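You operate a simulated robot arm through the tools that you are given. There is no shell and no other tool.

Carry out the task below with a simulated two-armed robot. There is one attempt and no reset: what you move stays moved.

## Task
Clear the chiller's NO FLOW fault and set it to 20 C.
Fine: switch off, open the red hose lever, switch on again.

The check looks at the end state, three seconds after you hand in, the way a careful person would. Anything else that was tipped, shoved, dropped, spilled or broken makes it a failure.

## Robot
Two 7-joint arms with fingered hands on one trunk that stands fixed in place. Base frame: the origin is at the foot of the trunk, x ahead of it, y to its left, z up. Readings come in m, degrees, newtons and seconds.
The left shoulder is at [0.064, 0.144, 1.224], the right one opposite. With the tool pointing down near the work surface each hand reaches from about 0.1 to 0.54 m from the base axis, measured 20 degrees to its own side. Payload 3.6 kg a hand.
The TCP of each hand is the grasp point between the finger pads, 0.025 m short of the fingertips. In the tool frame z runs along the fingers and y along their closing line. Largest opening 0.088 m; the body of the gripper starts 0.029 m behind the TCP. The gripper is a hand of 5 fingers: y runs from the thumb to the fingers, the wrist lies at [-0.013, -0.097, -0.162] in the tool frame, and closing takes about 1.5 s.
Orientation is that of the tool frame in the base frame, as a unit quaternion [w, x, y, z]. With the fingers straight down and the wrist toward the robot, the tool's x, y and z point along [0, 1, 0], [1, 0, 0] and [0, 0, -1] of the base frame.

## Interface
- The arms move only by the tool nudge_tool. It takes "left_rows", "right_rows" or both (then of equal length, played together; a hand with none holds still); each is a list of rows, each a list of 6 numbers: the shift along the tool's x, y, z in m, then the turn, a rotation vector about the tool's x, y, z in degrees. In form: [[tx, ty, tz, wx, wy, wz], ...]. A call has 1 to 20 rows; each row is the pose to reach, as a shift and turn from the pose commanded when the call began, along the tool's axes at that moment. "left_claw" and "right_claw" are, for a hand that has rows, the opening in per cent of the stroke, from 0 (shut) to 100 (fully open), set as the call begins (left out, the last holds). A row lasts 0.2 s, in which the tool goes at most 0.05 m and 8.6 degrees; a call with a longer step from one row to the next is refused whole, and so is a gripper value outside its range. A pose out of reach is approached as far as the arm can. The call stops where the force on the tool passes 60 N (or 10 N more than at its start, if that is more) or the arm is blocked; 0.2 s more then pass. Each finger travels about 0.072 m/s and halts on what it meets, pressing with about 24 N; the grip force reading is that of the motor and also rises with nothing between the fingers. The clock runs only during rows and for 0.2 s after the last one: add rows that repeat a pose to give the fingers time. It gives the time, the measured TCP pose, the force on the tool (base axes), the opening and the grip force at its end, in the units of the frame above (readings bear some noise), with the torque about the TCP (base axes, N m) and any sound that the robot's microphone picked up.
- Cameras (640 x 400 px; columns grow to the right, rows downward): "scene" is now at [0.1088, -0.0331, 1.4222]; the picture's right is [-0.35, -0.94, -0.00], its down [-0.80, 0.30, -0.51] and it looks along [0.48, -0.18, -0.86] (base axes); focal length 328 px, centre (320, 200). "left" rides on the left gripper at [-0.059, -0.079, -0.105] in its tool frame; the picture's right is [-0.73, -0.32, 0.61], its down [0.62, -0.68, 0.38] and it looks along [0.29, 0.66, 0.70] (tool axes); focal length 234 px, centre (320, 200). "right" rides on the right gripper at [0.059, -0.079, -0.105] in its tool frame; the picture's right is [-0.73, 0.32, -0.61], its down [-0.62, -0.68, 0.38] and it looks along [-0.29, 0.66, 0.70] (tool axes); focal length 234 px, centre (320, 200). There is no depth. A picture from a camera that has moved, and an enlarged one, comes with that camera's place and axes in the base frame and with its lens. The place of the scene camera against the robot may be out by one fixed shift of up to 0.018 m in any direction.
- get_image(camera): a new picture of that camera. It takes no simulated time.
- move_column(by): slides the trunk up (or, below 0, down) by that many m; the arms and the scene camera ride with it, the base frame stays. It gives what a move gives, with no picture.
- curl_fingers(index, middle, ring, little, thumb_bend, thumb_turn, hand): sets how far each is bent, from 0 (flat) to 1 (curled in); at 0.3 the hand is open as for a grip, at 0.7 the pads meet at the TCP. One left out holds its place. A second passes; each finger stops where it meets its share of the squeeze, and holds until it gets a number again. A gripper value or a shape takes the hand back. It gives what a move gives, with no picture; readings hold the bend of each and the force on index, middle, ring, little, thumb and palm. thumb_turn goes from beside the hand (0) to across from the fingers (1), as for a grip.
- grasp_type(shape, hand): the hand has 5 fingers and takes this shape, open, in about a second: jaw (thumb against the fingers, like two jaws); tri (thumb and two fingers); tip (a fingertip pinch); poke (one finger out to press); point (the index stretched); flat (the hand flat); cup (the hand cupped); fist (a fist). The gripper value then closes the fingers along that shape, each until it touches; the sizes above hold for jaw. It gives what a move gives, with no picture.
- head_to(pan, tilt): turns the head with the scene camera to pan (to the left, within 86 degrees either way) and tilt (down, from -29 to 69), counted from straight ahead of the robot. It gives what a move gives.
- zoom(camera, box): a new picture of the part [left, top, right, bottom] of that camera's present view, enlarged. It takes no simulated time.
- finish_job(): hands the job in; it is judged then, once.

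Places have to be worked out from the pictures, the camera data and where the tool is seen. Open the grippers and draw the arms clear of the work before you hand the job in, unless the task says otherwise.

The tools are called after "Request:" as a command line: name --argument value ..., lists and objects as JSON in quotes. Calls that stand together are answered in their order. nudge_tool: Moves the arms, as the interface text tells. Its arguments: {"type":"object","properties":{"left_rows":{"type":"array"},"left_claw":{"type":"number"},"right_rows":{"type":"array"},"right_claw":{"type":"number"}},"required":[]} The other tools are called the same way: move_column (by) slides the trunk up or down; grasp_type (shape, hand) gives the hand a shape; curl_fingers (index, middle, ring, little, thumb_bend, thumb_turn, hand) moves the fingers one by one; head_to (pan, tilt) turns the head that bears the scene camera; get_image (camera) takes a picture; zoom (camera, box) takes an enlarged picture of a part of a camera's view; finish_job () hands the job in.

At the start:

```text
t: 0.0
left_ee_pos: [0.3996, 0.0306, 0.8385]
left_tcp_rot: [-0.081, 0.712, 0.693, 0.08]
left_force: [0.5, 0.0, 0.2]
left_torque: [0.0, -0.02, -0.02]
left_grip_width: 0.088
left_gripper_force: 0.1
left_shape: jaw
left_bend: [0.3, 0.3, 0.3, 0.3, 0.3, 0.98]
left_finger forces: [0.1, 0.0, 0.1, 0.0, 0.0, 0.0]
right_ee_pos: [0.3435, -0.4687, 0.9644]
right_tcp_rot: [0.001, 0.706, 0.708, 0.0]
right_force: [0.0, -0.7, 0.0]
right_torque: [-0.02, -0.01, 0.0]
right_grip_width: 0.0877
right_gripper_force: 0.0
right_shape: jaw
right_bend: [0.3, 0.3, 0.3, 0.3, 0.3, 0.98]
right_finger forces: [0.0, 0.1, 0.1, 0.0, 0.0, 0.1]
trunk travel left (down, up): [-0.759, 0.181]
head pan, tilt: [-20.6, 59.5]
```

scene: 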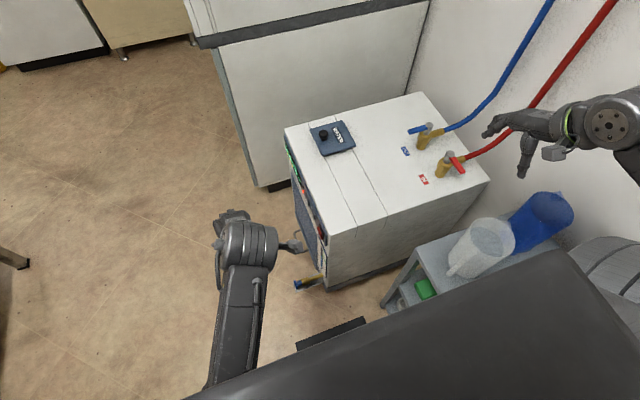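
right: 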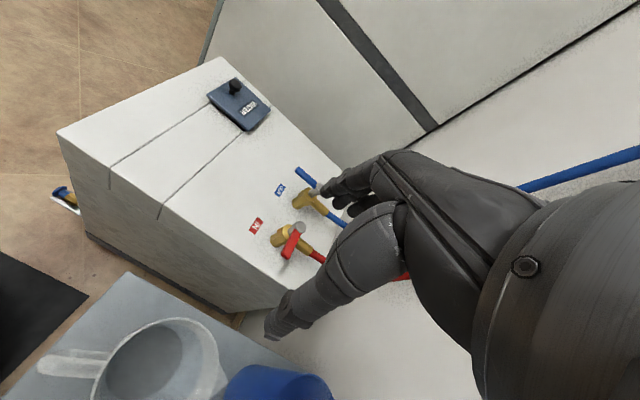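
left: 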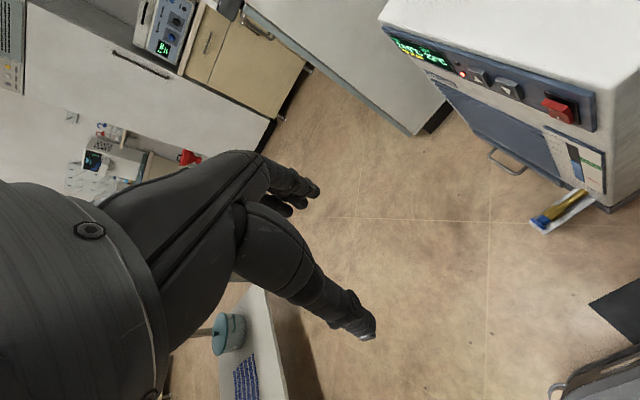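

I see the chiller ahead, its front panel facing left (display, two buttons, a red rocker), and the blue and red valves on top. I zoom in on the panel and valves first.

Request:
zoom --camera "left" --box '[370, 0, 640, 240]'

Request:
zoom --camera "scene" --box '[270, 80, 510, 300]'

Request:
zoom --camera "right" --box '[180, 60, 420, 300]'

```text
1.67 times, centred on (505, 120) of left
camera zoom: at [0.32, -0.049, 0.928], right [-0.34, -0.56, -0.76], down [-0.66, 0.71, -0.23], along [0.67, 0.42, -0.61], focal length 390 px, centre (12, 333)
```

zoom: 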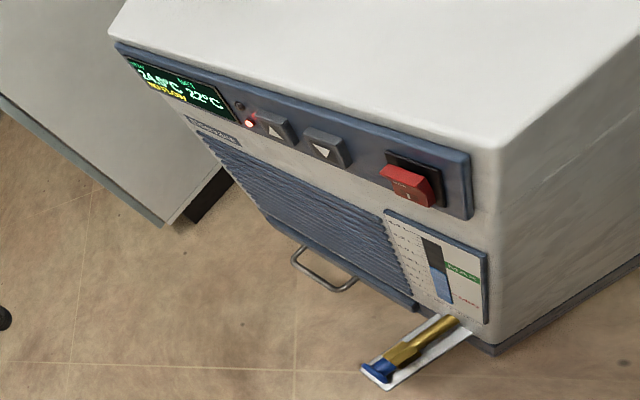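

```text
1.82 times, centred on (390, 190) of scene
camera zoom: at [0.1088, -0.0331, 1.4222], right [-0.35, -0.94, 0.0], down [-0.8, 0.3, -0.51], along [0.48, -0.18, -0.86], focal length 596 px, centre (193, 218)
```

zoom: 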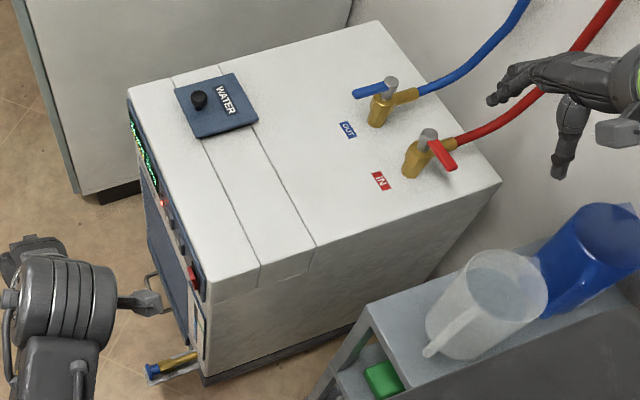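

```text
1.67 times, centred on (300, 180) of right
camera zoom: at [0.264, -0.4097, 1.0689], right [0.32, -0.72, 0.61], down [-0.68, -0.63, -0.38], along [0.66, -0.29, -0.69], focal length 390 px, centre (353, 233)
```

zoom: 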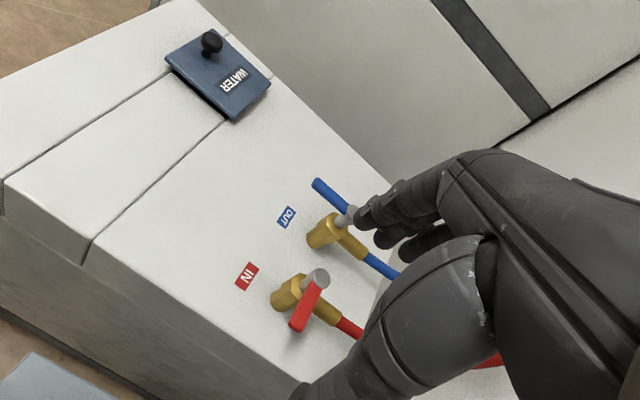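

The display reads about 24.8 °C actual, 22 °C set, with NO FLOW. The chiller front faces +y at y≈-0.18, and its top is at z≈0.63. I turn the head toward the valves for a closer look.

Request:
head_to --pan -48 --tilt 48

Request:
zoom --camera "left" --box '[375, 15, 475, 95]'

Request:
zoom --camera "left" --box '[450, 50, 630, 210]'

Request:
zoom --camera "right" --box '[230, 150, 350, 270]'

```text
t: 0.9
left_ee_pos: [0.4043, 0.033, 0.836]
left_tcp_rot: [-0.085, 0.712, 0.692, 0.082]
left_force: [-0.4, -0.2, -0.2]
left_torque: [-0.02, -0.01, 0.01]
left_grip_width: 0.0878
left_gripper_force: 0.0
left_shape: jaw
left_bend: [0.3, 0.3, 0.3, 0.3, 0.3, 0.98]
left_finger forces: [0.0, 0.0, 0.0, 0.0, 0.1, 0.1]
right_ee_pos: [0.3467, -0.4706, 0.963]
right_tcp_rot: [0.0, 0.706, 0.708, -0.002]
right_force: [0.3, -0.4, -0.4]
right_torque: [-0.02, -0.03, -0.02]
right_grip_width: 0.0878
right_gripper_force: 0.1
right_shape: jaw
right_bend: [0.3, 0.3, 0.3, 0.3, 0.3, 0.98]
right_finger forces: [0.1, 0.0, 0.1, 0.0, 0.0, 0.1]
trunk travel left (down, up): [-0.759, 0.181]
head pan, tilt: [-48.0, 48.0]
```

```text
5.00 times, centred on (425, 55) of left
camera zoom: at [0.3237, -0.048, 0.9253], right [-0.34, -0.56, -0.76], down [-0.66, 0.71, -0.22], along [0.67, 0.43, -0.61], focal length 1171 px, centre (-205, 925)
```

zoom: 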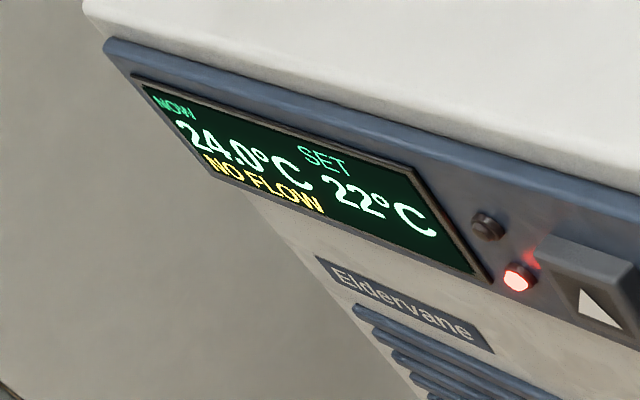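

```text
2.50 times, centred on (540, 130) of left
camera zoom: at [0.3237, -0.048, 0.9253], right [-0.34, -0.56, -0.76], down [-0.66, 0.71, -0.22], along [0.67, 0.43, -0.61], focal length 585 px, centre (-230, 375)
```

zoom: 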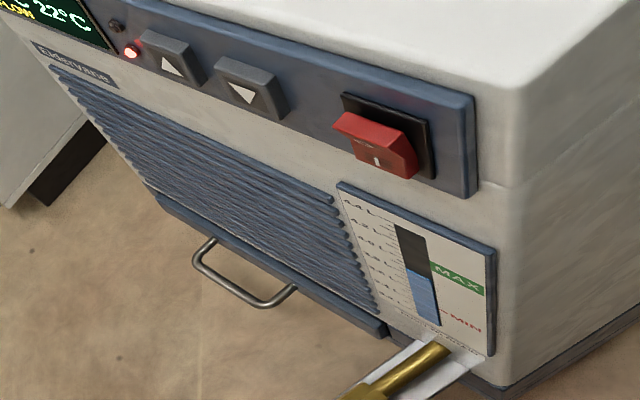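

```text
3.33 times, centred on (290, 210) of right
camera zoom: at [0.2681, -0.4106, 1.0681], right [0.33, -0.72, 0.61], down [-0.68, -0.63, -0.38], along [0.66, -0.29, -0.7], focal length 781 px, centre (420, 167)
```

zoom: 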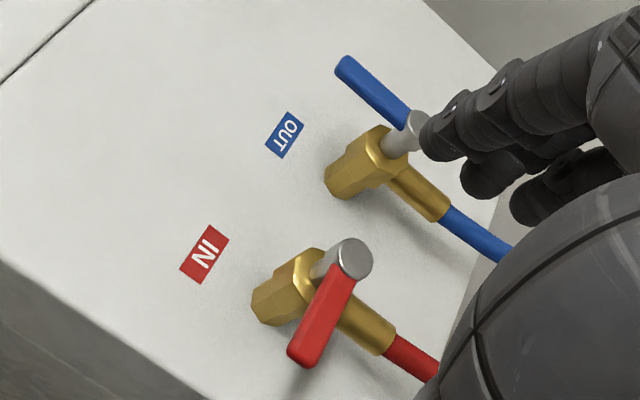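

Now the scene view toward the valves and panel.

Request:
get_image --camera "scene"

```text
taken
camera scene: at [0.0987, -0.0678, 1.4369], right [-0.74, -0.67, 0.0], down [-0.5, 0.55, -0.67], along [0.45, -0.5, -0.74], focal length 328 px, centre (320, 200)
```

scene: 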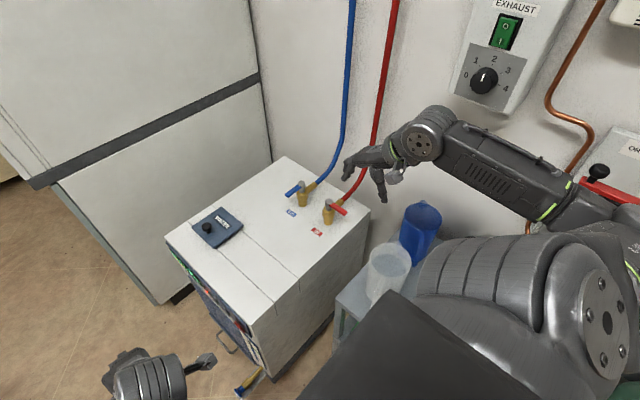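

The red lever sits crosswise and the blue one lies along its hose. Before I lower the trunk I want to see what stands near the right arm and the robot, so I look further right and down.

Request:
head_to --pan -75 --tilt 45

Request:
get_image --camera "scene"

Request:
head_to --pan -30 --tilt 68

Request:
get_image --camera "scene"

Request:
get_image --camera "right"

```text
t: 1.8
left_ee_pos: [0.4043, 0.0329, 0.8359]
left_tcp_rot: [-0.084, 0.712, 0.692, 0.082]
left_force: [0.3, -0.6, 0.1]
left_torque: [0.02, -0.03, 0.0]
left_grip_width: 0.0878
left_gripper_force: 0.1
left_shape: jaw
left_bend: [0.3, 0.3, 0.3, 0.3, 0.3, 0.98]
left_finger forces: [0.0, 0.0, 0.0, 0.0, 0.0, 0.0]
right_ee_pos: [0.3458, -0.4704, 0.9624]
right_tcp_rot: [-0.001, 0.706, 0.708, -0.001]
right_force: [-0.6, 0.3, -0.1]
right_torque: [0.0, -0.02, -0.02]
right_grip_width: 0.0877
right_gripper_force: 0.1
right_shape: jaw
right_bend: [0.3, 0.3, 0.3, 0.3, 0.3, 0.98]
right_finger forces: [0.0, 0.0, 0.0, 0.1, 0.0, 0.0]
trunk travel left (down, up): [-0.759, 0.181]
head pan, tilt: [-75.0, 45.0]
```

```text
taken
camera scene: at [0.0671, -0.0879, 1.441], right [-0.97, -0.26, 0.0], down [-0.18, 0.68, -0.71], along [0.19, -0.68, -0.71], focal length 328 px, centre (320, 200)
```

scene: 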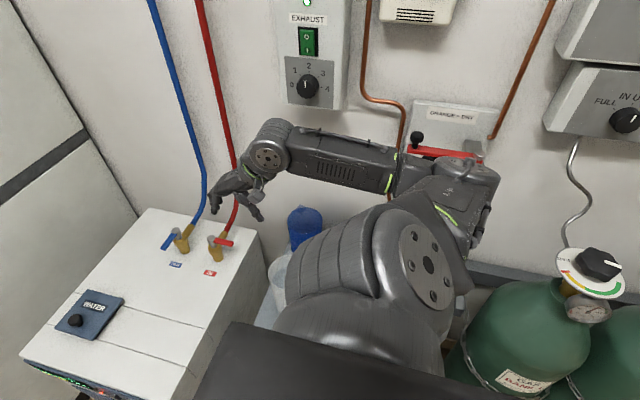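

```text
t: 3.0
left_ee_pos: [0.4034, 0.0317, 0.8368]
left_tcp_rot: [-0.084, 0.712, 0.692, 0.082]
left_force: [0.8, -0.7, -0.3]
left_torque: [0.02, 0.02, 0.01]
left_grip_width: 0.0877
left_gripper_force: 0.0
left_shape: jaw
left_bend: [0.3, 0.3, 0.3, 0.3, 0.3, 0.98]
left_finger forces: [0.0, 0.1, 0.0, 0.0, 0.0, 0.1]
right_ee_pos: [0.3477, -0.4705, 0.964]
right_tcp_rot: [-0.001, 0.706, 0.708, -0.002]
right_force: [0.1, -0.3, -0.1]
right_torque: [0.0, 0.0, -0.01]
right_grip_width: 0.0878
right_gripper_force: 0.1
right_shape: jaw
right_bend: [0.3, 0.3, 0.3, 0.3, 0.3, 0.98]
right_finger forces: [0.0, 0.0, 0.1, 0.0, 0.0, 0.0]
trunk travel left (down, up): [-0.759, 0.181]
head pan, tilt: [-30.0, 68.0]
```

```text
taken
camera scene: at [0.0953, -0.038, 1.413], right [-0.5, -0.87, 0.0], down [-0.8, 0.46, -0.38], along [0.33, -0.19, -0.93], focal length 328 px, centre (320, 200)
```

scene: 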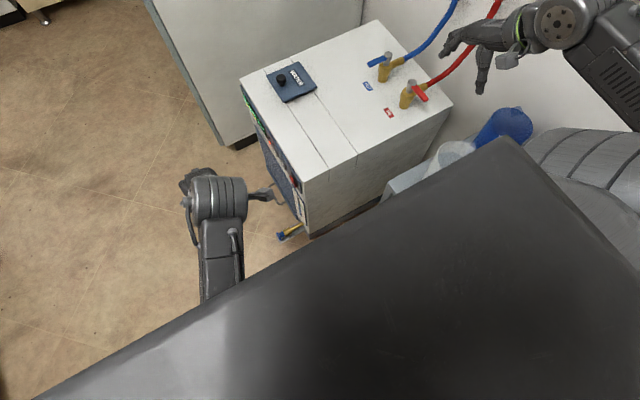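

```text
taken
camera right: at [0.2681, -0.4107, 1.0681], right [0.33, -0.72, 0.61], down [-0.68, -0.63, -0.38], along [0.66, -0.29, -0.7], focal length 234 px, centre (320, 200)
```

right: 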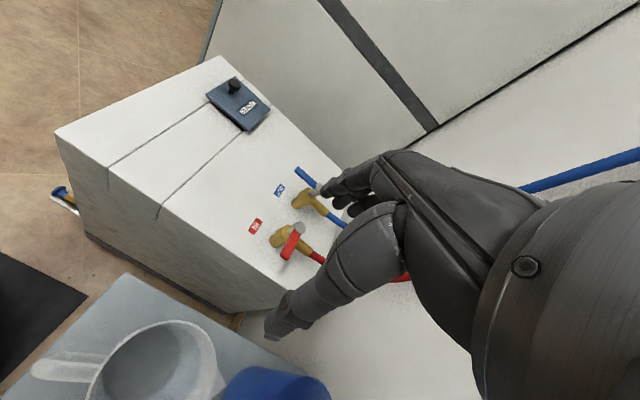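

The room round the right arm is tight (cylinders, wall boxes), so I won't lower the trunk unless I must. I turn the left hand in place so that its fingers point at the panel (-y), with no shift.

Request:
nudge_tool --left_rows '[[0, 0, 0, 0, -8, 0], [0, 0, 0, 0, -16, 0], [0, 0, 0, 0, -24, 0], [0, 0, 0, 0, -32, 0], [0, 0, 0, 0, -40, 0], [0, 0, 0, 0, -48, 0], [0, 0, 0, 0, -56, 0], [0, 0, 0, 0, -64, 0], [0, 0, 0, 0, -72, 0], [0, 0, 0, 0, -80, 0], [0, 0, 0, 0, -88, 0], [0, 0, 0, 0, -96, 0], [0, 0, 0, 0, -103.5, 0], [0, 0, 0, 0, -103.5, 0]]'

Request:
get_image --camera "left"

Request:
get_image --camera "scene"

```text
t: 6.0
left_ee_pos: [0.4047, 0.0289, 0.8368]
left_tcp_rot: [-0.494, -0.503, -0.492, 0.51]
left_force: [0.1, 0.2, -0.4]
left_torque: [0.02, -0.02, 0.0]
left_grip_width: 0.0878
left_gripper_force: 0.0
left_shape: jaw
left_bend: [0.3, 0.3, 0.3, 0.3, 0.3, 0.98]
left_finger forces: [0.0, 0.1, 0.0, 0.1, 0.1, 0.1]
right_ee_pos: [0.3468, -0.4697, 0.9629]
right_tcp_rot: [0.0, 0.707, 0.708, -0.001]
right_force: [-0.2, -0.1, 0.9]
right_torque: [0.0, 0.0, -0.02]
right_grip_width: 0.0879
right_gripper_force: 0.1
right_shape: jaw
right_bend: [0.3, 0.3, 0.3, 0.3, 0.3, 0.98]
right_finger forces: [0.0, 0.0, 0.0, 0.1, 0.0, 0.1]
trunk travel left (down, up): [-0.759, 0.181]
head pan, tilt: [-30.0, 68.0]
```

```text
taken
camera left: at [0.3288, 0.1367, 0.8962], right [-0.33, -0.59, 0.73], down [-0.69, -0.37, -0.62], along [0.64, -0.72, -0.29], focal length 234 px, centre (320, 200)
```

left: 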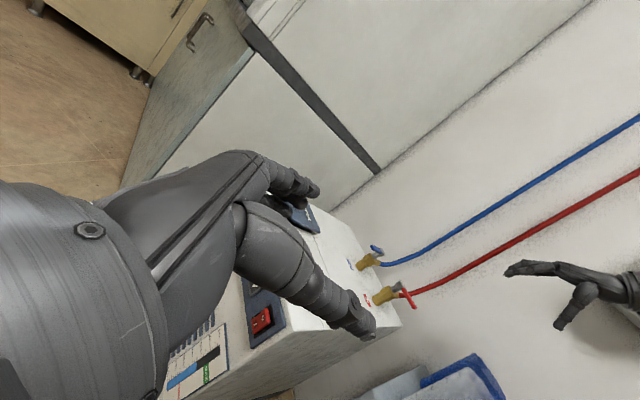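

```text
taken
camera scene: at [0.0952, -0.0376, 1.413], right [-0.5, -0.87, 0.0], down [-0.8, 0.46, -0.38], along [0.33, -0.19, -0.93], focal length 328 px, centre (320, 200)
```

scene: 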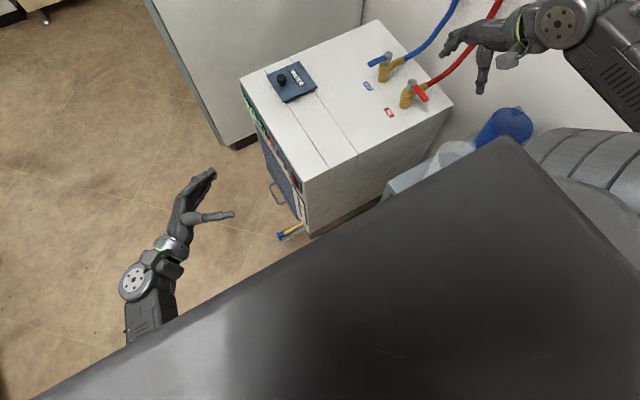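

The turn worked: tool x now points down, y points ahead and z points at the panel. I lower the left hand by 0.22 m, still well in front of the panel, to test the reach and get a frontal view.

Request:
nudge_tool --left_rows '[[0.04, 0, -0.01, 0, 0, 0], [0.08, 0, -0.02, 0, 0, 0], [0.12, 0, -0.03, 0, 0, 0], [0.16, 0, -0.04, 0, 0, 0], [0.2, 0, -0.05, 0, 0, 0], [0.22, 0, -0.05, 0, 0, 0], [0.22, 0, -0.05, 0, 0, 0]]'

Request:
get_image --camera "left"

Request:
get_image --camera "scene"

```text
t: 7.5
left_ee_pos: [0.3811, 0.076, 0.6823]
left_tcp_rot: [-0.493, -0.504, -0.493, 0.509]
left_force: [0.2, -0.7, 1.3]
left_torque: [0.0, 0.04, 0.0]
left_grip_width: 0.0879
left_gripper_force: 0.1
left_shape: jaw
left_bend: [0.3, 0.3, 0.3, 0.3, 0.3, 0.98]
left_finger forces: [0.0, 0.0, 0.1, 0.0, 0.0, 0.1]
left hand out of reach, approached as far as the arm can: row 4, 5, 6, 7
right_ee_pos: [0.345, -0.4709, 0.9615]
right_tcp_rot: [0.0, 0.707, 0.708, 0.0]
right_force: [0.4, 0.7, -0.4]
right_torque: [-0.01, 0.02, -0.02]
right_grip_width: 0.0878
right_gripper_force: 0.0
right_shape: jaw
right_bend: [0.3, 0.3, 0.3, 0.3, 0.3, 0.98]
right_finger forces: [0.0, 0.1, 0.0, 0.0, 0.1, 0.1]
trunk travel left (down, up): [-0.759, 0.181]
head pan, tilt: [-30.0, 68.0]
```

```text
taken
camera left: at [0.3063, 0.1819, 0.7412], right [-0.34, -0.6, 0.73], down [-0.69, -0.37, -0.62], along [0.64, -0.71, -0.29], focal length 234 px, centre (320, 200)
```

left: 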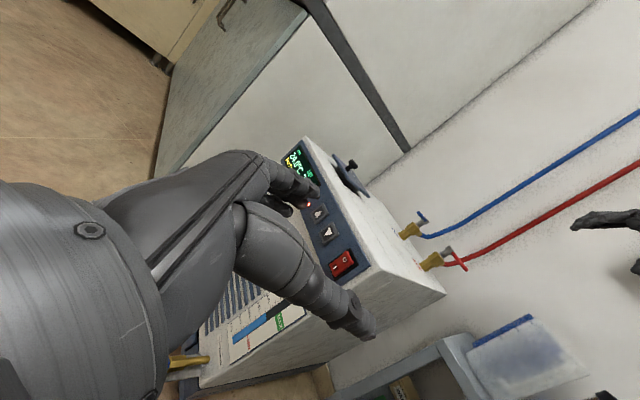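

```text
taken
camera scene: at [0.0933, -0.0382, 1.413], right [-0.5, -0.87, 0.0], down [-0.8, 0.46, -0.38], along [0.33, -0.19, -0.93], focal length 328 px, centre (320, 200)
```

scene: 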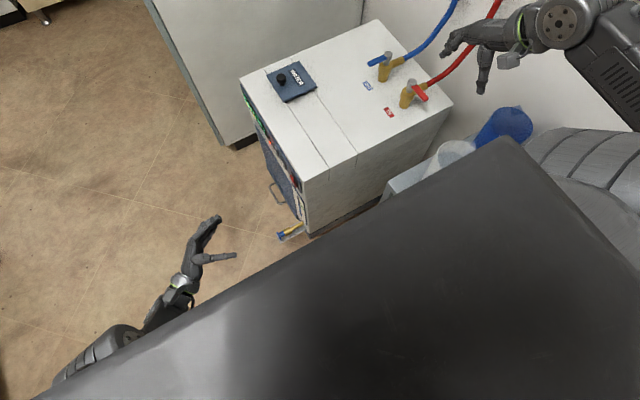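

The left arm runs out of length at a wrist distance of about 0.58 m, so the trunk has to come down for the panel. First I zoom on the rocker and the display from this angle.

Request:
zoom --camera "left" --box '[300, 195, 380, 295]'

Request:
zoom --camera "left" --box '[400, 190, 640, 400]'

Request:
zoom --camera "right" --box '[0, 220, 340, 400]'

```text
4.00 times, centred on (340, 245) of left
camera zoom: at [0.3063, 0.1819, 0.7412], right [-0.34, -0.6, 0.73], down [-0.69, -0.37, -0.62], along [0.64, -0.71, -0.29], focal length 937 px, centre (240, 20)
```

zoom: 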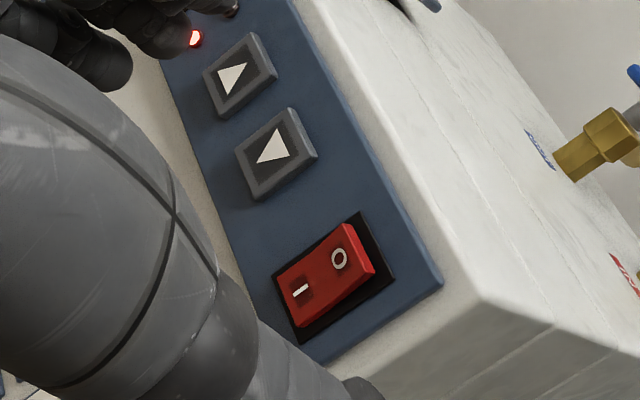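

```text
1.90 times, centred on (520, 295) of left
camera zoom: at [0.3063, 0.1819, 0.7412], right [-0.34, -0.6, 0.73], down [-0.69, -0.37, -0.62], along [0.64, -0.71, -0.29], focal length 446 px, centre (-61, 19)
```

zoom: 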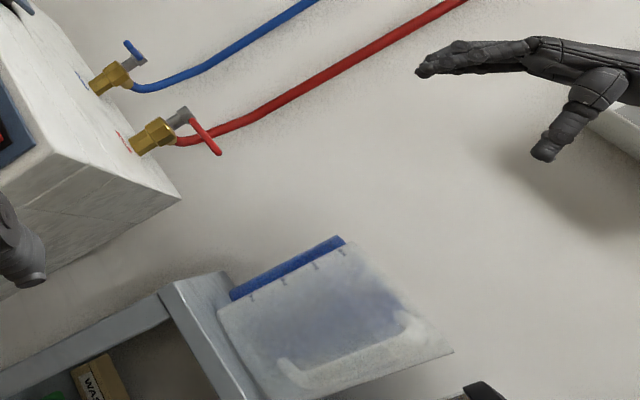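

```text
1.88 times, centred on (170, 310) of right
camera zoom: at [0.2658, -0.4123, 1.0677], right [0.32, -0.73, 0.61], down [-0.68, -0.62, -0.38], along [0.66, -0.29, -0.7], focal length 441 px, centre (602, -7)
```

zoom: 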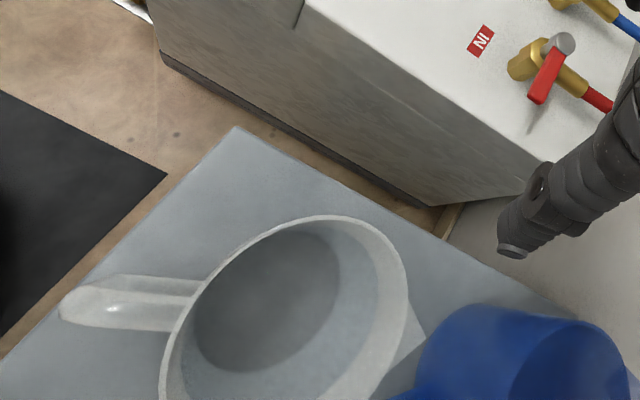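

The rocker has "O" on its top half and "I" on its bottom half. Its centre is at about (0.474, -0.162, 0.583), with the down button near (0.535, -0.16, 0.59). A stand with a jug (rim z≈0.78) sits under the right arm, so before lowering the trunk I raise the right hand and bring it forward over the chiller, and raise the left hand too.

Request:
nudge_tool --right_rows '[[0, 0, -0.04, 0, 0, 0], [0.01, 0.01, -0.08, 0, 0, 0], [0.03, 0.03, -0.11, 0, 0, 0], [0.05, 0.055, -0.13, 0, 0, 0], [0.075, 0.08, -0.15, 0, 0, 0], [0.1, 0.105, -0.16, 0, 0, 0], [0.12, 0.13, -0.16, 0, 0, 0], [0.14, 0.155, -0.16, 0, 0, 0], [0.14, 0.155, -0.16, 0, 0, 0]]' --left_rows '[[-0.03, 0, 0, 0, 0, 0], [-0.06, 0, 0, 0, 0, 0], [-0.09, 0, 0, 0, 0, 0], [-0.12, 0, 0, 0, 0, 0], [-0.15, 0, 0, 0, 0, 0], [-0.18, 0, 0, 0, 0, 0], [-0.2, 0, 0, 0, 0, 0], [-0.22, 0, 0, 0, 0, 0], [-0.22, 0, 0, 0, 0, 0]]'

Request:
head_to --pan -60 --tilt 45

Request:
get_image --camera "scene"

Request:
get_image --camera "right"

```text
t: 9.6
left_ee_pos: [0.3844, 0.0795, 0.8995]
left_tcp_rot: [-0.494, -0.503, -0.493, 0.511]
left_force: [-0.4, 0.3, -0.6]
left_torque: [0.01, 0.0, 0.05]
left_grip_width: 0.0879
left_gripper_force: 0.0
left_shape: jaw
left_bend: [0.3, 0.3, 0.3, 0.3, 0.3, 0.98]
left_finger forces: [0.0, 0.0, 0.1, 0.1, 0.1, 0.0]
right_ee_pos: [0.5041, -0.328, 1.1218]
right_tcp_rot: [0.0, 0.706, 0.708, -0.003]
right_force: [-0.4, -0.1, 0.2]
right_torque: [-0.02, 0.02, -0.01]
right_grip_width: 0.0879
right_gripper_force: 0.3
right_shape: jaw
right_bend: [0.3, 0.3, 0.3, 0.3, 0.3, 0.98]
right_finger forces: [0.1, 0.0, 0.1, 0.1, 0.1, 0.0]
trunk travel left (down, up): [-0.759, 0.181]
head pan, tilt: [-30.0, 68.0]
```

```text
t: 10.5
left_ee_pos: [0.3852, 0.0802, 0.8984]
left_tcp_rot: [-0.494, -0.502, -0.493, 0.511]
left_force: [-0.1, -0.1, 0.0]
left_torque: [0.0, 0.02, 0.04]
left_grip_width: 0.0878
left_gripper_force: 0.1
left_shape: jaw
left_bend: [0.3, 0.3, 0.3, 0.3, 0.3, 0.98]
left_finger forces: [0.0, 0.0, 0.0, 0.1, 0.0, 0.0]
right_ee_pos: [0.5039, -0.3272, 1.1213]
right_tcp_rot: [0.001, 0.707, 0.708, -0.004]
right_force: [0.5, -0.4, 0.1]
right_torque: [-0.05, -0.04, -0.02]
right_grip_width: 0.0878
right_gripper_force: 0.1
right_shape: jaw
right_bend: [0.3, 0.3, 0.3, 0.3, 0.3, 0.98]
right_finger forces: [0.0, 0.0, 0.1, 0.1, 0.1, 0.0]
trunk travel left (down, up): [-0.759, 0.181]
head pan, tilt: [-60.0, 45.0]
```

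```text
taken
camera scene: at [0.0914, -0.075, 1.4409], right [-0.87, -0.5, 0.0], down [-0.35, 0.61, -0.71], along [0.35, -0.61, -0.7], focal length 328 px, centre (320, 200)
```

scene: 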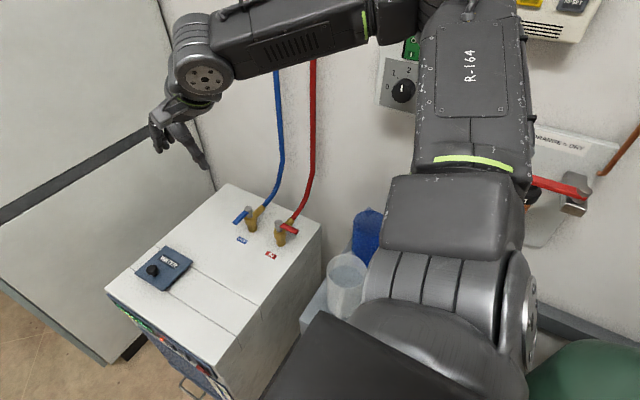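

```text
taken
camera right: at [0.426, -0.2674, 1.2275], right [0.33, -0.72, 0.61], down [-0.68, -0.63, -0.38], along [0.65, -0.29, -0.7], focal length 234 px, centre (320, 200)
```

right: 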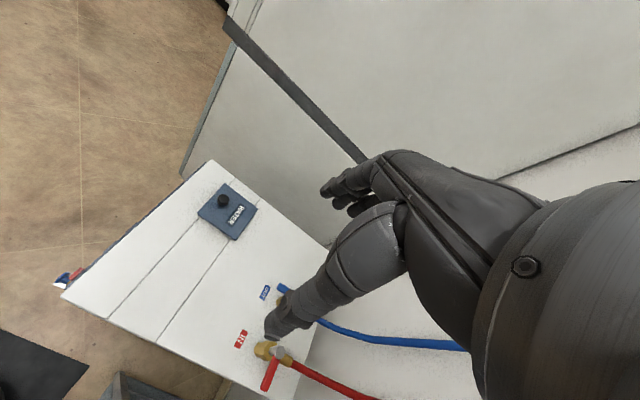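

Both arms are clear, with the right elbow high and away from the wall boxes. I lower the trunk in two steps, watching for contact.

Request:
move_column --by -0.15

Request:
get_image --camera "scene"

Request:
get_image --camera "left"

```text
t: 12.2
left_ee_pos: [0.3852, 0.0789, 0.7506]
left_tcp_rot: [-0.493, -0.504, -0.493, 0.51]
left_force: [-0.1, 0.2, 0.0]
left_torque: [-0.02, 0.01, -0.01]
left_grip_width: 0.0877
left_gripper_force: 0.0
left_shape: jaw
left_bend: [0.3, 0.3, 0.3, 0.3, 0.3, 0.98]
left_finger forces: [0.0, 0.0, 0.0, 0.1, 0.0, 0.1]
right_ee_pos: [0.5036, -0.3304, 0.9726]
right_tcp_rot: [0.0, 0.707, 0.707, -0.001]
right_force: [0.1, -0.5, 0.5]
right_torque: [-0.01, 0.02, -0.01]
right_grip_width: 0.0879
right_gripper_force: 0.1
right_shape: jaw
right_bend: [0.3, 0.3, 0.3, 0.3, 0.3, 0.98]
right_finger forces: [0.0, 0.0, 0.0, 0.0, 0.0, 0.1]
trunk travel left (down, up): [-0.609, 0.331]
head pan, tilt: [-60.0, 45.0]
```

```text
taken
camera scene: at [0.0912, -0.0758, 1.291], right [-0.87, -0.5, 0.0], down [-0.35, 0.61, -0.71], along [0.35, -0.62, -0.7], focal length 328 px, centre (320, 200)
```

scene: 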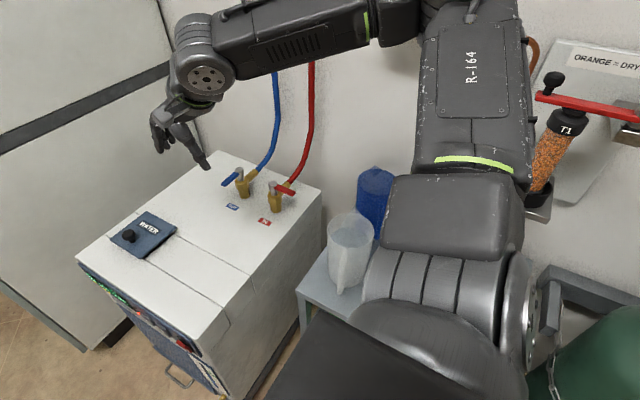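

```text
taken
camera left: at [0.3091, 0.1849, 0.8092], right [-0.33, -0.59, 0.73], down [-0.7, -0.37, -0.62], along [0.64, -0.72, -0.29], focal length 234 px, centre (320, 200)
```

left: 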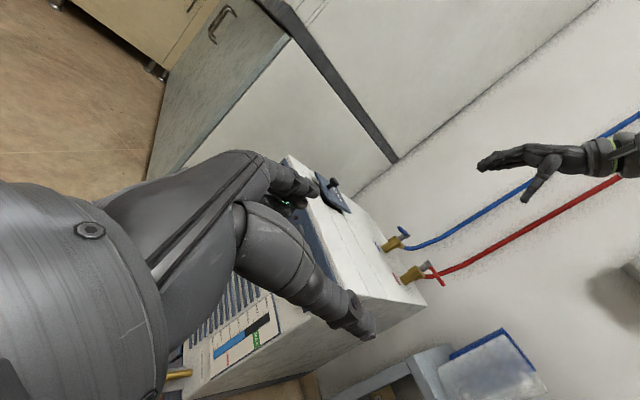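

No contact so far, and the wall items are well behind the upper arm. I lower another 0.12 m, which brings the shoulders to about z=0.95.

Request:
move_column --by -0.12

Request:
get_image --camera "scene"

Request:
grasp_type --shape "poke" --hand "left"

Request:
get_image --camera "left"

Request:
head_to --pan -15 --tilt 55

Request:
get_image --camera "scene"

```text
t: 13.8
left_ee_pos: [0.3829, 0.078, 0.63]
left_tcp_rot: [-0.493, -0.504, -0.493, 0.51]
left_force: [-0.3, 0.1, 0.7]
left_torque: [0.0, 0.01, 0.02]
left_grip_width: 0.0877
left_gripper_force: 0.0
left_shape: jaw
left_bend: [0.3, 0.3, 0.3, 0.3, 0.3, 0.98]
left_finger forces: [0.0, 0.1, 0.1, 0.0, 0.1, 0.1]
right_ee_pos: [0.5039, -0.3288, 0.8521]
right_tcp_rot: [0.0, 0.706, 0.708, -0.001]
right_force: [1.1, -0.5, 0.4]
right_torque: [0.01, -0.02, -0.02]
right_grip_width: 0.0879
right_gripper_force: 0.2
right_shape: jaw
right_bend: [0.3, 0.3, 0.3, 0.3, 0.3, 0.98]
right_finger forces: [0.0, 0.1, 0.1, 0.0, 0.1, 0.0]
trunk travel left (down, up): [-0.489, 0.451]
head pan, tilt: [-60.0, 45.0]
```

```text
taken
camera scene: at [0.0914, -0.0762, 1.171], right [-0.87, -0.5, 0.0], down [-0.35, 0.61, -0.71], along [0.35, -0.62, -0.7], focal length 328 px, centre (320, 200)
```

scene: 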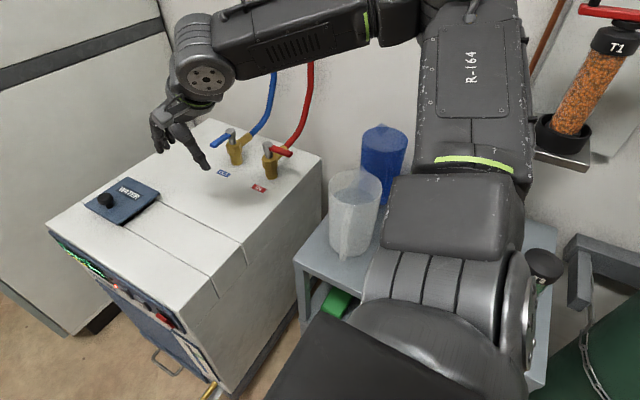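

```text
t: 14.7
left_ee_pos: [0.3842, 0.0783, 0.6292]
left_tcp_rot: [-0.493, -0.503, -0.494, 0.51]
left_force: [-0.8, -0.3, -0.7]
left_torque: [-0.01, -0.05, 0.01]
left_grip_width: 0.0002
left_gripper_force: 0.1
left_shape: poke
left_bend: [0.7, 0.7, 0.99, 0.99, 1.0, 1.0]
left_finger forces: [0.1, 0.1, 0.1, 0.1, 0.0, 0.0]
right_ee_pos: [0.5041, -0.3289, 0.8514]
right_tcp_rot: [-0.001, 0.707, 0.707, -0.002]
right_force: [0.4, 0.7, -0.6]
right_torque: [0.01, -0.01, 0.01]
right_grip_width: 0.0878
right_gripper_force: 0.0
right_shape: jaw
right_bend: [0.3, 0.3, 0.3, 0.3, 0.3, 0.98]
right_finger forces: [0.0, 0.1, 0.0, 0.0, 0.0, 0.1]
trunk travel left (down, up): [-0.489, 0.451]
head pan, tilt: [-60.0, 45.0]
```

```text
taken
camera left: at [0.3094, 0.1848, 0.6891], right [-0.33, -0.59, 0.73], down [-0.7, -0.37, -0.62], along [0.64, -0.72, -0.29], focal length 234 px, centre (320, 200)
```

left: 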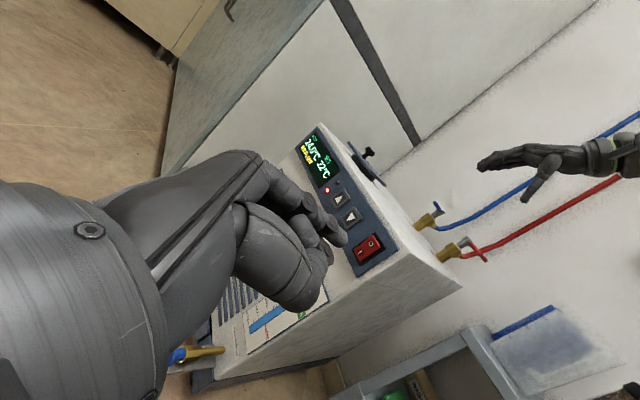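

```text
t: 15.8
left_ee_pos: [0.3842, 0.079, 0.6306]
left_tcp_rot: [-0.493, -0.503, -0.493, 0.51]
left_force: [0.0, 0.2, -0.3]
left_torque: [0.02, 0.01, 0.01]
left_grip_width: 0.0
left_gripper_force: 0.2
left_shape: poke
left_bend: [0.7, 0.7, 0.99, 0.99, 1.0, 1.0]
left_finger forces: [0.0, 0.0, 0.1, 0.1, 0.0, 0.0]
right_ee_pos: [0.5044, -0.3293, 0.852]
right_tcp_rot: [0.001, 0.706, 0.708, -0.001]
right_force: [-0.4, -0.4, -0.4]
right_torque: [0.01, 0.03, 0.0]
right_grip_width: 0.0879
right_gripper_force: 0.1
right_shape: jaw
right_bend: [0.3, 0.3, 0.3, 0.3, 0.3, 0.98]
right_finger forces: [0.0, 0.0, 0.0, 0.1, 0.1, 0.0]
trunk travel left (down, up): [-0.489, 0.451]
head pan, tilt: [-15.0, 55.0]
```

```text
taken
camera scene: at [0.1205, -0.0246, 1.1574], right [-0.26, -0.97, 0.0], down [-0.79, 0.21, -0.58], along [0.55, -0.15, -0.82], focal length 328 px, centre (320, 200)
```

scene: 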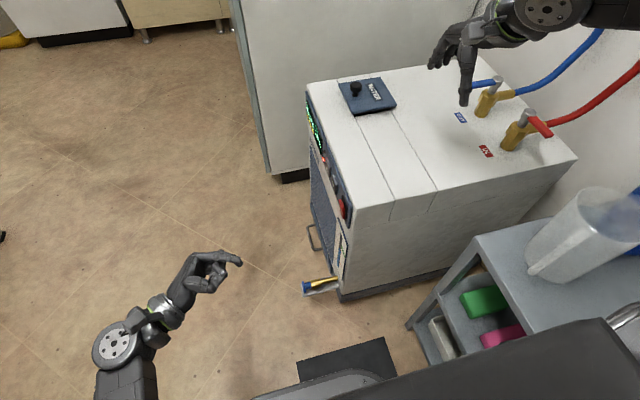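

No contact. Poke leaves both index and middle at 0.7, so I tuck the middle finger in fully to leave a single index fingertip for the small rocker half.

Request:
curl_fingers --hand "left" --index 0.6 --middle 1.0 --ring 1.0 --little 1.0 --thumb_bend 1.0

Request:
get_image --camera "left"

Request:
zoom --camera "scene" --box '[130, 210, 290, 310]'

```text
t: 16.8
left_ee_pos: [0.3841, 0.0784, 0.6296]
left_tcp_rot: [-0.493, -0.504, -0.493, 0.51]
left_force: [-0.2, -0.6, -0.2]
left_torque: [0.0, -0.01, 0.02]
left_grip_width: 0.0168
left_gripper_force: 0.1
left_shape: fingers
left_bend: [0.38, 1.0, 1.0, 1.0, 1.0, 1.0]
left_finger forces: [0.0, 0.0, 0.1, 0.0, 0.0, 0.0]
right_ee_pos: [0.5034, -0.3296, 0.8527]
right_tcp_rot: [0.0, 0.707, 0.708, -0.001]
right_force: [0.6, -0.5, -0.2]
right_torque: [0.0, -0.02, -0.03]
right_grip_width: 0.0878
right_gripper_force: 0.0
right_shape: jaw
right_bend: [0.3, 0.3, 0.3, 0.3, 0.3, 0.98]
right_finger forces: [0.0, 0.0, 0.0, 0.1, 0.0, 0.0]
trunk travel left (down, up): [-0.489, 0.451]
head pan, tilt: [-15.0, 55.0]
```

```text
taken
camera left: at [0.3094, 0.1848, 0.6891], right [-0.33, -0.59, 0.73], down [-0.7, -0.37, -0.62], along [0.64, -0.72, -0.29], focal length 234 px, centre (320, 200)
```

left: 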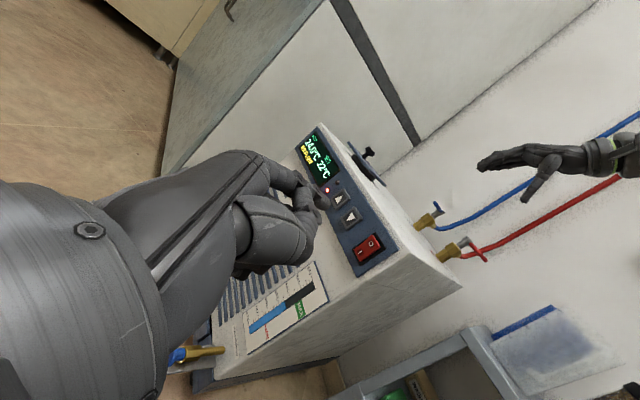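

```text
4.00 times, centred on (210, 260) of scene
camera zoom: at [0.1205, -0.0245, 1.1574], right [-0.26, -0.97, 0.0], down [-0.79, 0.21, -0.58], along [0.55, -0.15, -0.82], focal length 1311 px, centre (760, -40)
```

zoom: 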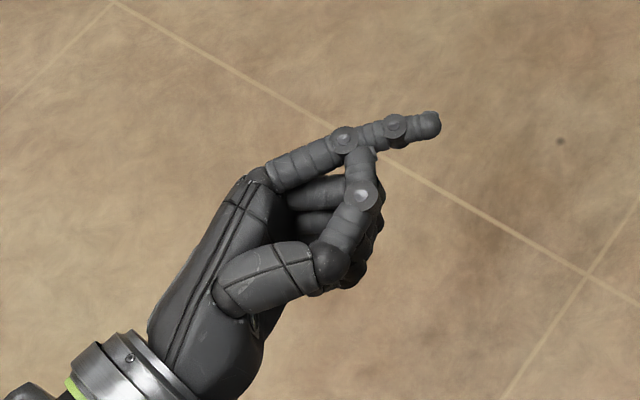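

The index now points nearly straight at the panel with the thumb tucked beneath it. I zoom in the left view to fix the fingertip and rocker positions against each other.

Request:
zoom --camera "left" --box '[270, 150, 400, 280]'

Request:
zoom --camera "scene" --box '[290, 80, 370, 240]'

```text
3.08 times, centred on (335, 215) of left
camera zoom: at [0.3094, 0.1848, 0.6891], right [-0.33, -0.59, 0.73], down [-0.7, -0.37, -0.62], along [0.64, -0.72, -0.29], focal length 720 px, centre (274, 154)
```

zoom: 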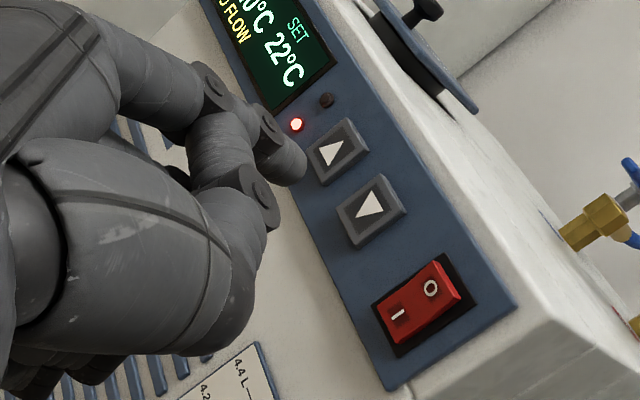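

```text
2.50 times, centred on (330, 160) of scene
camera zoom: at [0.1205, -0.0245, 1.1574], right [-0.26, -0.97, 0.0], down [-0.79, 0.21, -0.58], along [0.55, -0.15, -0.82], focal length 819 px, centre (295, 300)
```

zoom: 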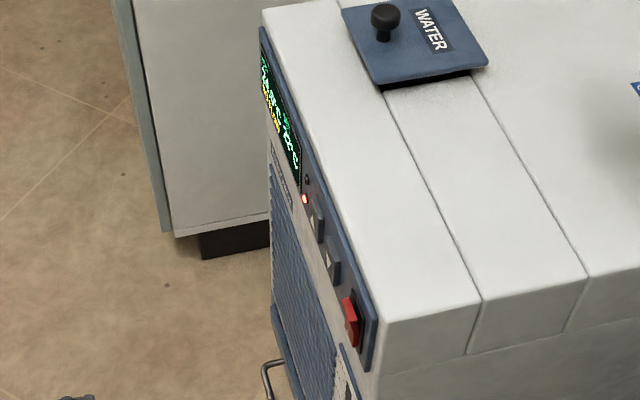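

From these views O is at about (0.473, -0.158, 0.597), I at z≈0.573, and the fingertip at about (0.42, 0.05, 0.64). I bring the tip to roughly 6 cm in front of the O half and check the alignment again.

Request:
nudge_tool --left_rows '[[0.01, 0.012, 0.03, 0, 0, 0], [0.02, 0.024, 0.06, 0, 0, 0], [0.03, 0.036, 0.09, 0, 0, 0], [0.037, 0.047, 0.12, 0, 0, 0], [0.042, 0.053, 0.15, 0, 0, 0], [0.042, 0.053, 0.15, 0, 0, 0]]'

Request:
get_image --camera "left"

Request:
zoom --camera "left" --box '[260, 140, 420, 280]'

Request:
zoom --camera "scene" --box '[260, 120, 400, 250]'

```text
t: 18.2
left_ee_pos: [0.4325, -0.0738, 0.5886]
left_tcp_rot: [-0.493, -0.503, -0.493, 0.511]
left_force: [-0.4, -1.2, -1.4]
left_torque: [-0.01, 0.01, 0.01]
left_grip_width: 0.0164
left_gripper_force: 0.0
left_shape: fingers
left_bend: [0.39, 1.0, 1.0, 1.0, 1.0, 1.0]
left_finger forces: [0.0, 0.0, 0.0, 0.0, 0.1, 0.1]
right_ee_pos: [0.5031, -0.3291, 0.8529]
right_tcp_rot: [-0.001, 0.707, 0.707, -0.001]
right_force: [-0.6, 0.6, -0.1]
right_torque: [0.01, -0.02, 0.01]
right_grip_width: 0.0878
right_gripper_force: 0.0
right_shape: jaw
right_bend: [0.3, 0.3, 0.3, 0.3, 0.3, 0.98]
right_finger forces: [0.0, 0.0, 0.1, 0.1, 0.0, 0.0]
trunk travel left (down, up): [-0.489, 0.451]
head pan, tilt: [-15.0, 55.0]
```

```text
taken
camera left: at [0.3577, 0.0331, 0.6482], right [-0.33, -0.59, 0.73], down [-0.7, -0.37, -0.62], along [0.64, -0.72, -0.29], focal length 234 px, centre (320, 200)
```

left: 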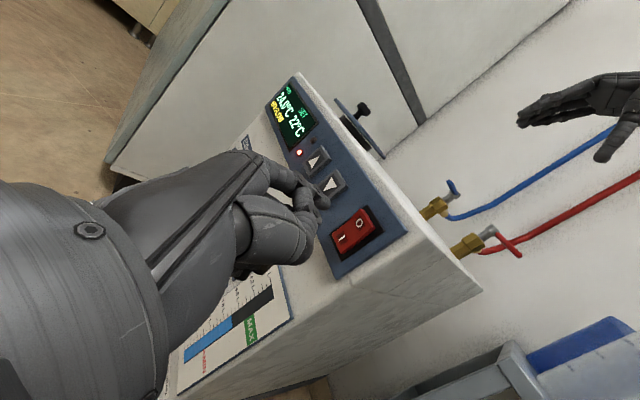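

```text
2.86 times, centred on (340, 210) of left
camera zoom: at [0.3577, 0.0331, 0.6482], right [-0.33, -0.59, 0.73], down [-0.7, -0.37, -0.62], along [0.64, -0.72, -0.29], focal length 669 px, centre (263, 171)
```

zoom: 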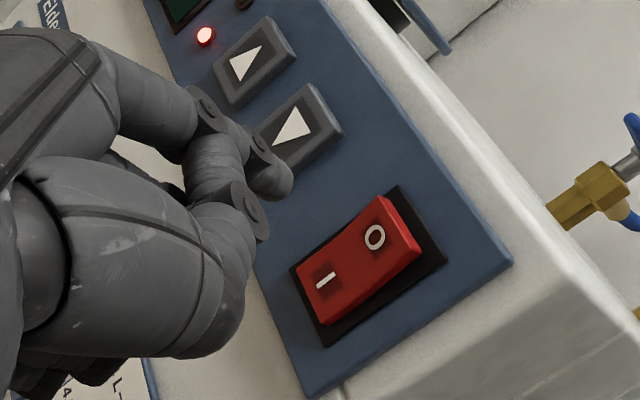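

```text
3.08 times, centred on (330, 185) of scene
camera zoom: at [0.1205, -0.0243, 1.1574], right [-0.26, -0.97, 0.0], down [-0.79, 0.21, -0.58], along [0.55, -0.15, -0.82], focal length 1008 px, centre (289, 246)
```

zoom: 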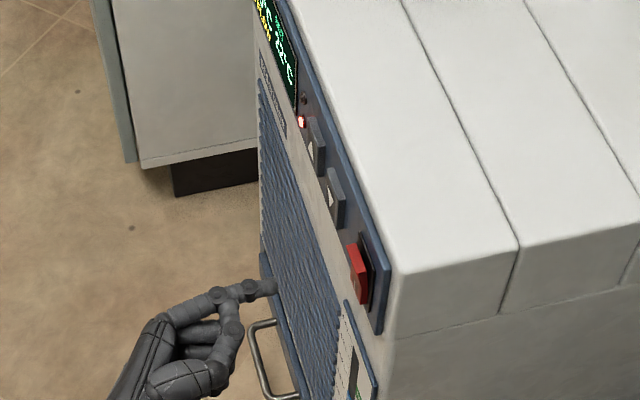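

The tip is lined up: roughly (0.468, -0.10, 0.598) against O at (0.473, -0.158, 0.597). I push toward the O half in small steps and listen for a click.

Request:
nudge_tool --left_rows '[[0, 0.003, 0.025, 0, 0, 0], [0, 0.005, 0.045, 0, 0, 0], [0, 0.005, 0.053, 0, 0, 0], [0, 0.005, 0.058, 0, 0, 0], [0, 0.005, 0.062, 0, 0, 0], [0, 0.005, 0.065, 0, 0, 0]]'

Request:
zoom --camera "left" --box '[240, 60, 420, 280]'

Request:
zoom --camera "scene" --box '[260, 120, 400, 250]'

```text
t: 19.8
left_ee_pos: [0.4301, -0.1038, 0.5494]
left_tcp_rot: [0.46, 0.529, 0.521, -0.487]
left_force: [0.3, 0.8, 0.4]
left_torque: [0.03, 0.01, -0.01]
left_grip_width: 0.0163
left_gripper_force: 0.1
left_shape: fingers
left_bend: [0.39, 1.0, 1.0, 1.0, 0.99, 1.0]
left_finger forces: [0.1, 0.1, 0.0, 0.1, 0.1, 0.0]
right_ee_pos: [0.5052, -0.334, 0.8524]
right_tcp_rot: [-0.001, 0.707, 0.708, 0.0]
right_force: [0.5, 0.0, -0.2]
right_torque: [0.01, 0.0, 0.0]
right_grip_width: 0.0878
right_gripper_force: 0.1
right_shape: jaw
right_bend: [0.3, 0.3, 0.3, 0.3, 0.3, 0.98]
right_finger forces: [0.1, 0.0, 0.0, 0.0, 0.0, 0.1]
trunk travel left (down, up): [-0.489, 0.451]
head pan, tilt: [-15.0, 55.0]
stopped in row 6 (left hand): the arm was blocked; the commanded pose is now the measured one
```

```text
1.82 times, centred on (330, 170) of left
camera zoom: at [0.3572, -0.0032, 0.6207], right [-0.33, -0.67, 0.67], down [-0.7, -0.29, -0.65], along [0.63, -0.68, -0.37], focal length 426 px, centre (302, 254)
```

zoom: 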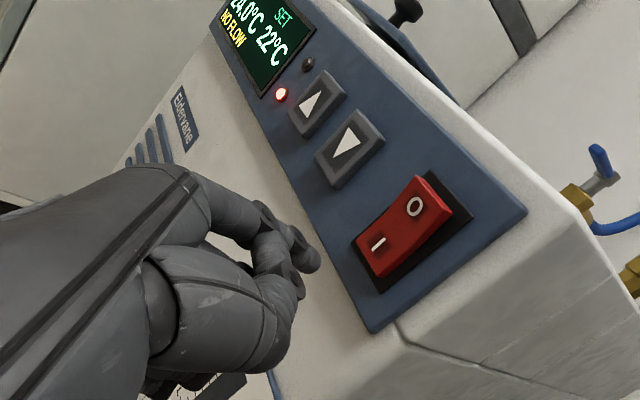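

```text
3.08 times, centred on (330, 185) of scene
camera zoom: at [0.1206, -0.0249, 1.1573], right [-0.26, -0.97, 0.0], down [-0.79, 0.21, -0.58], along [0.55, -0.15, -0.82], focal length 1008 px, centre (289, 246)
```

zoom: 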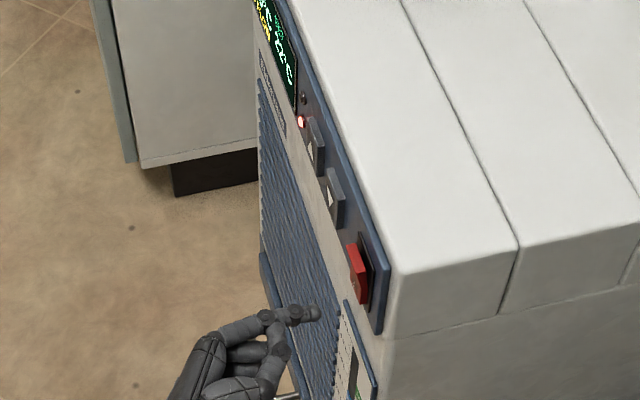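

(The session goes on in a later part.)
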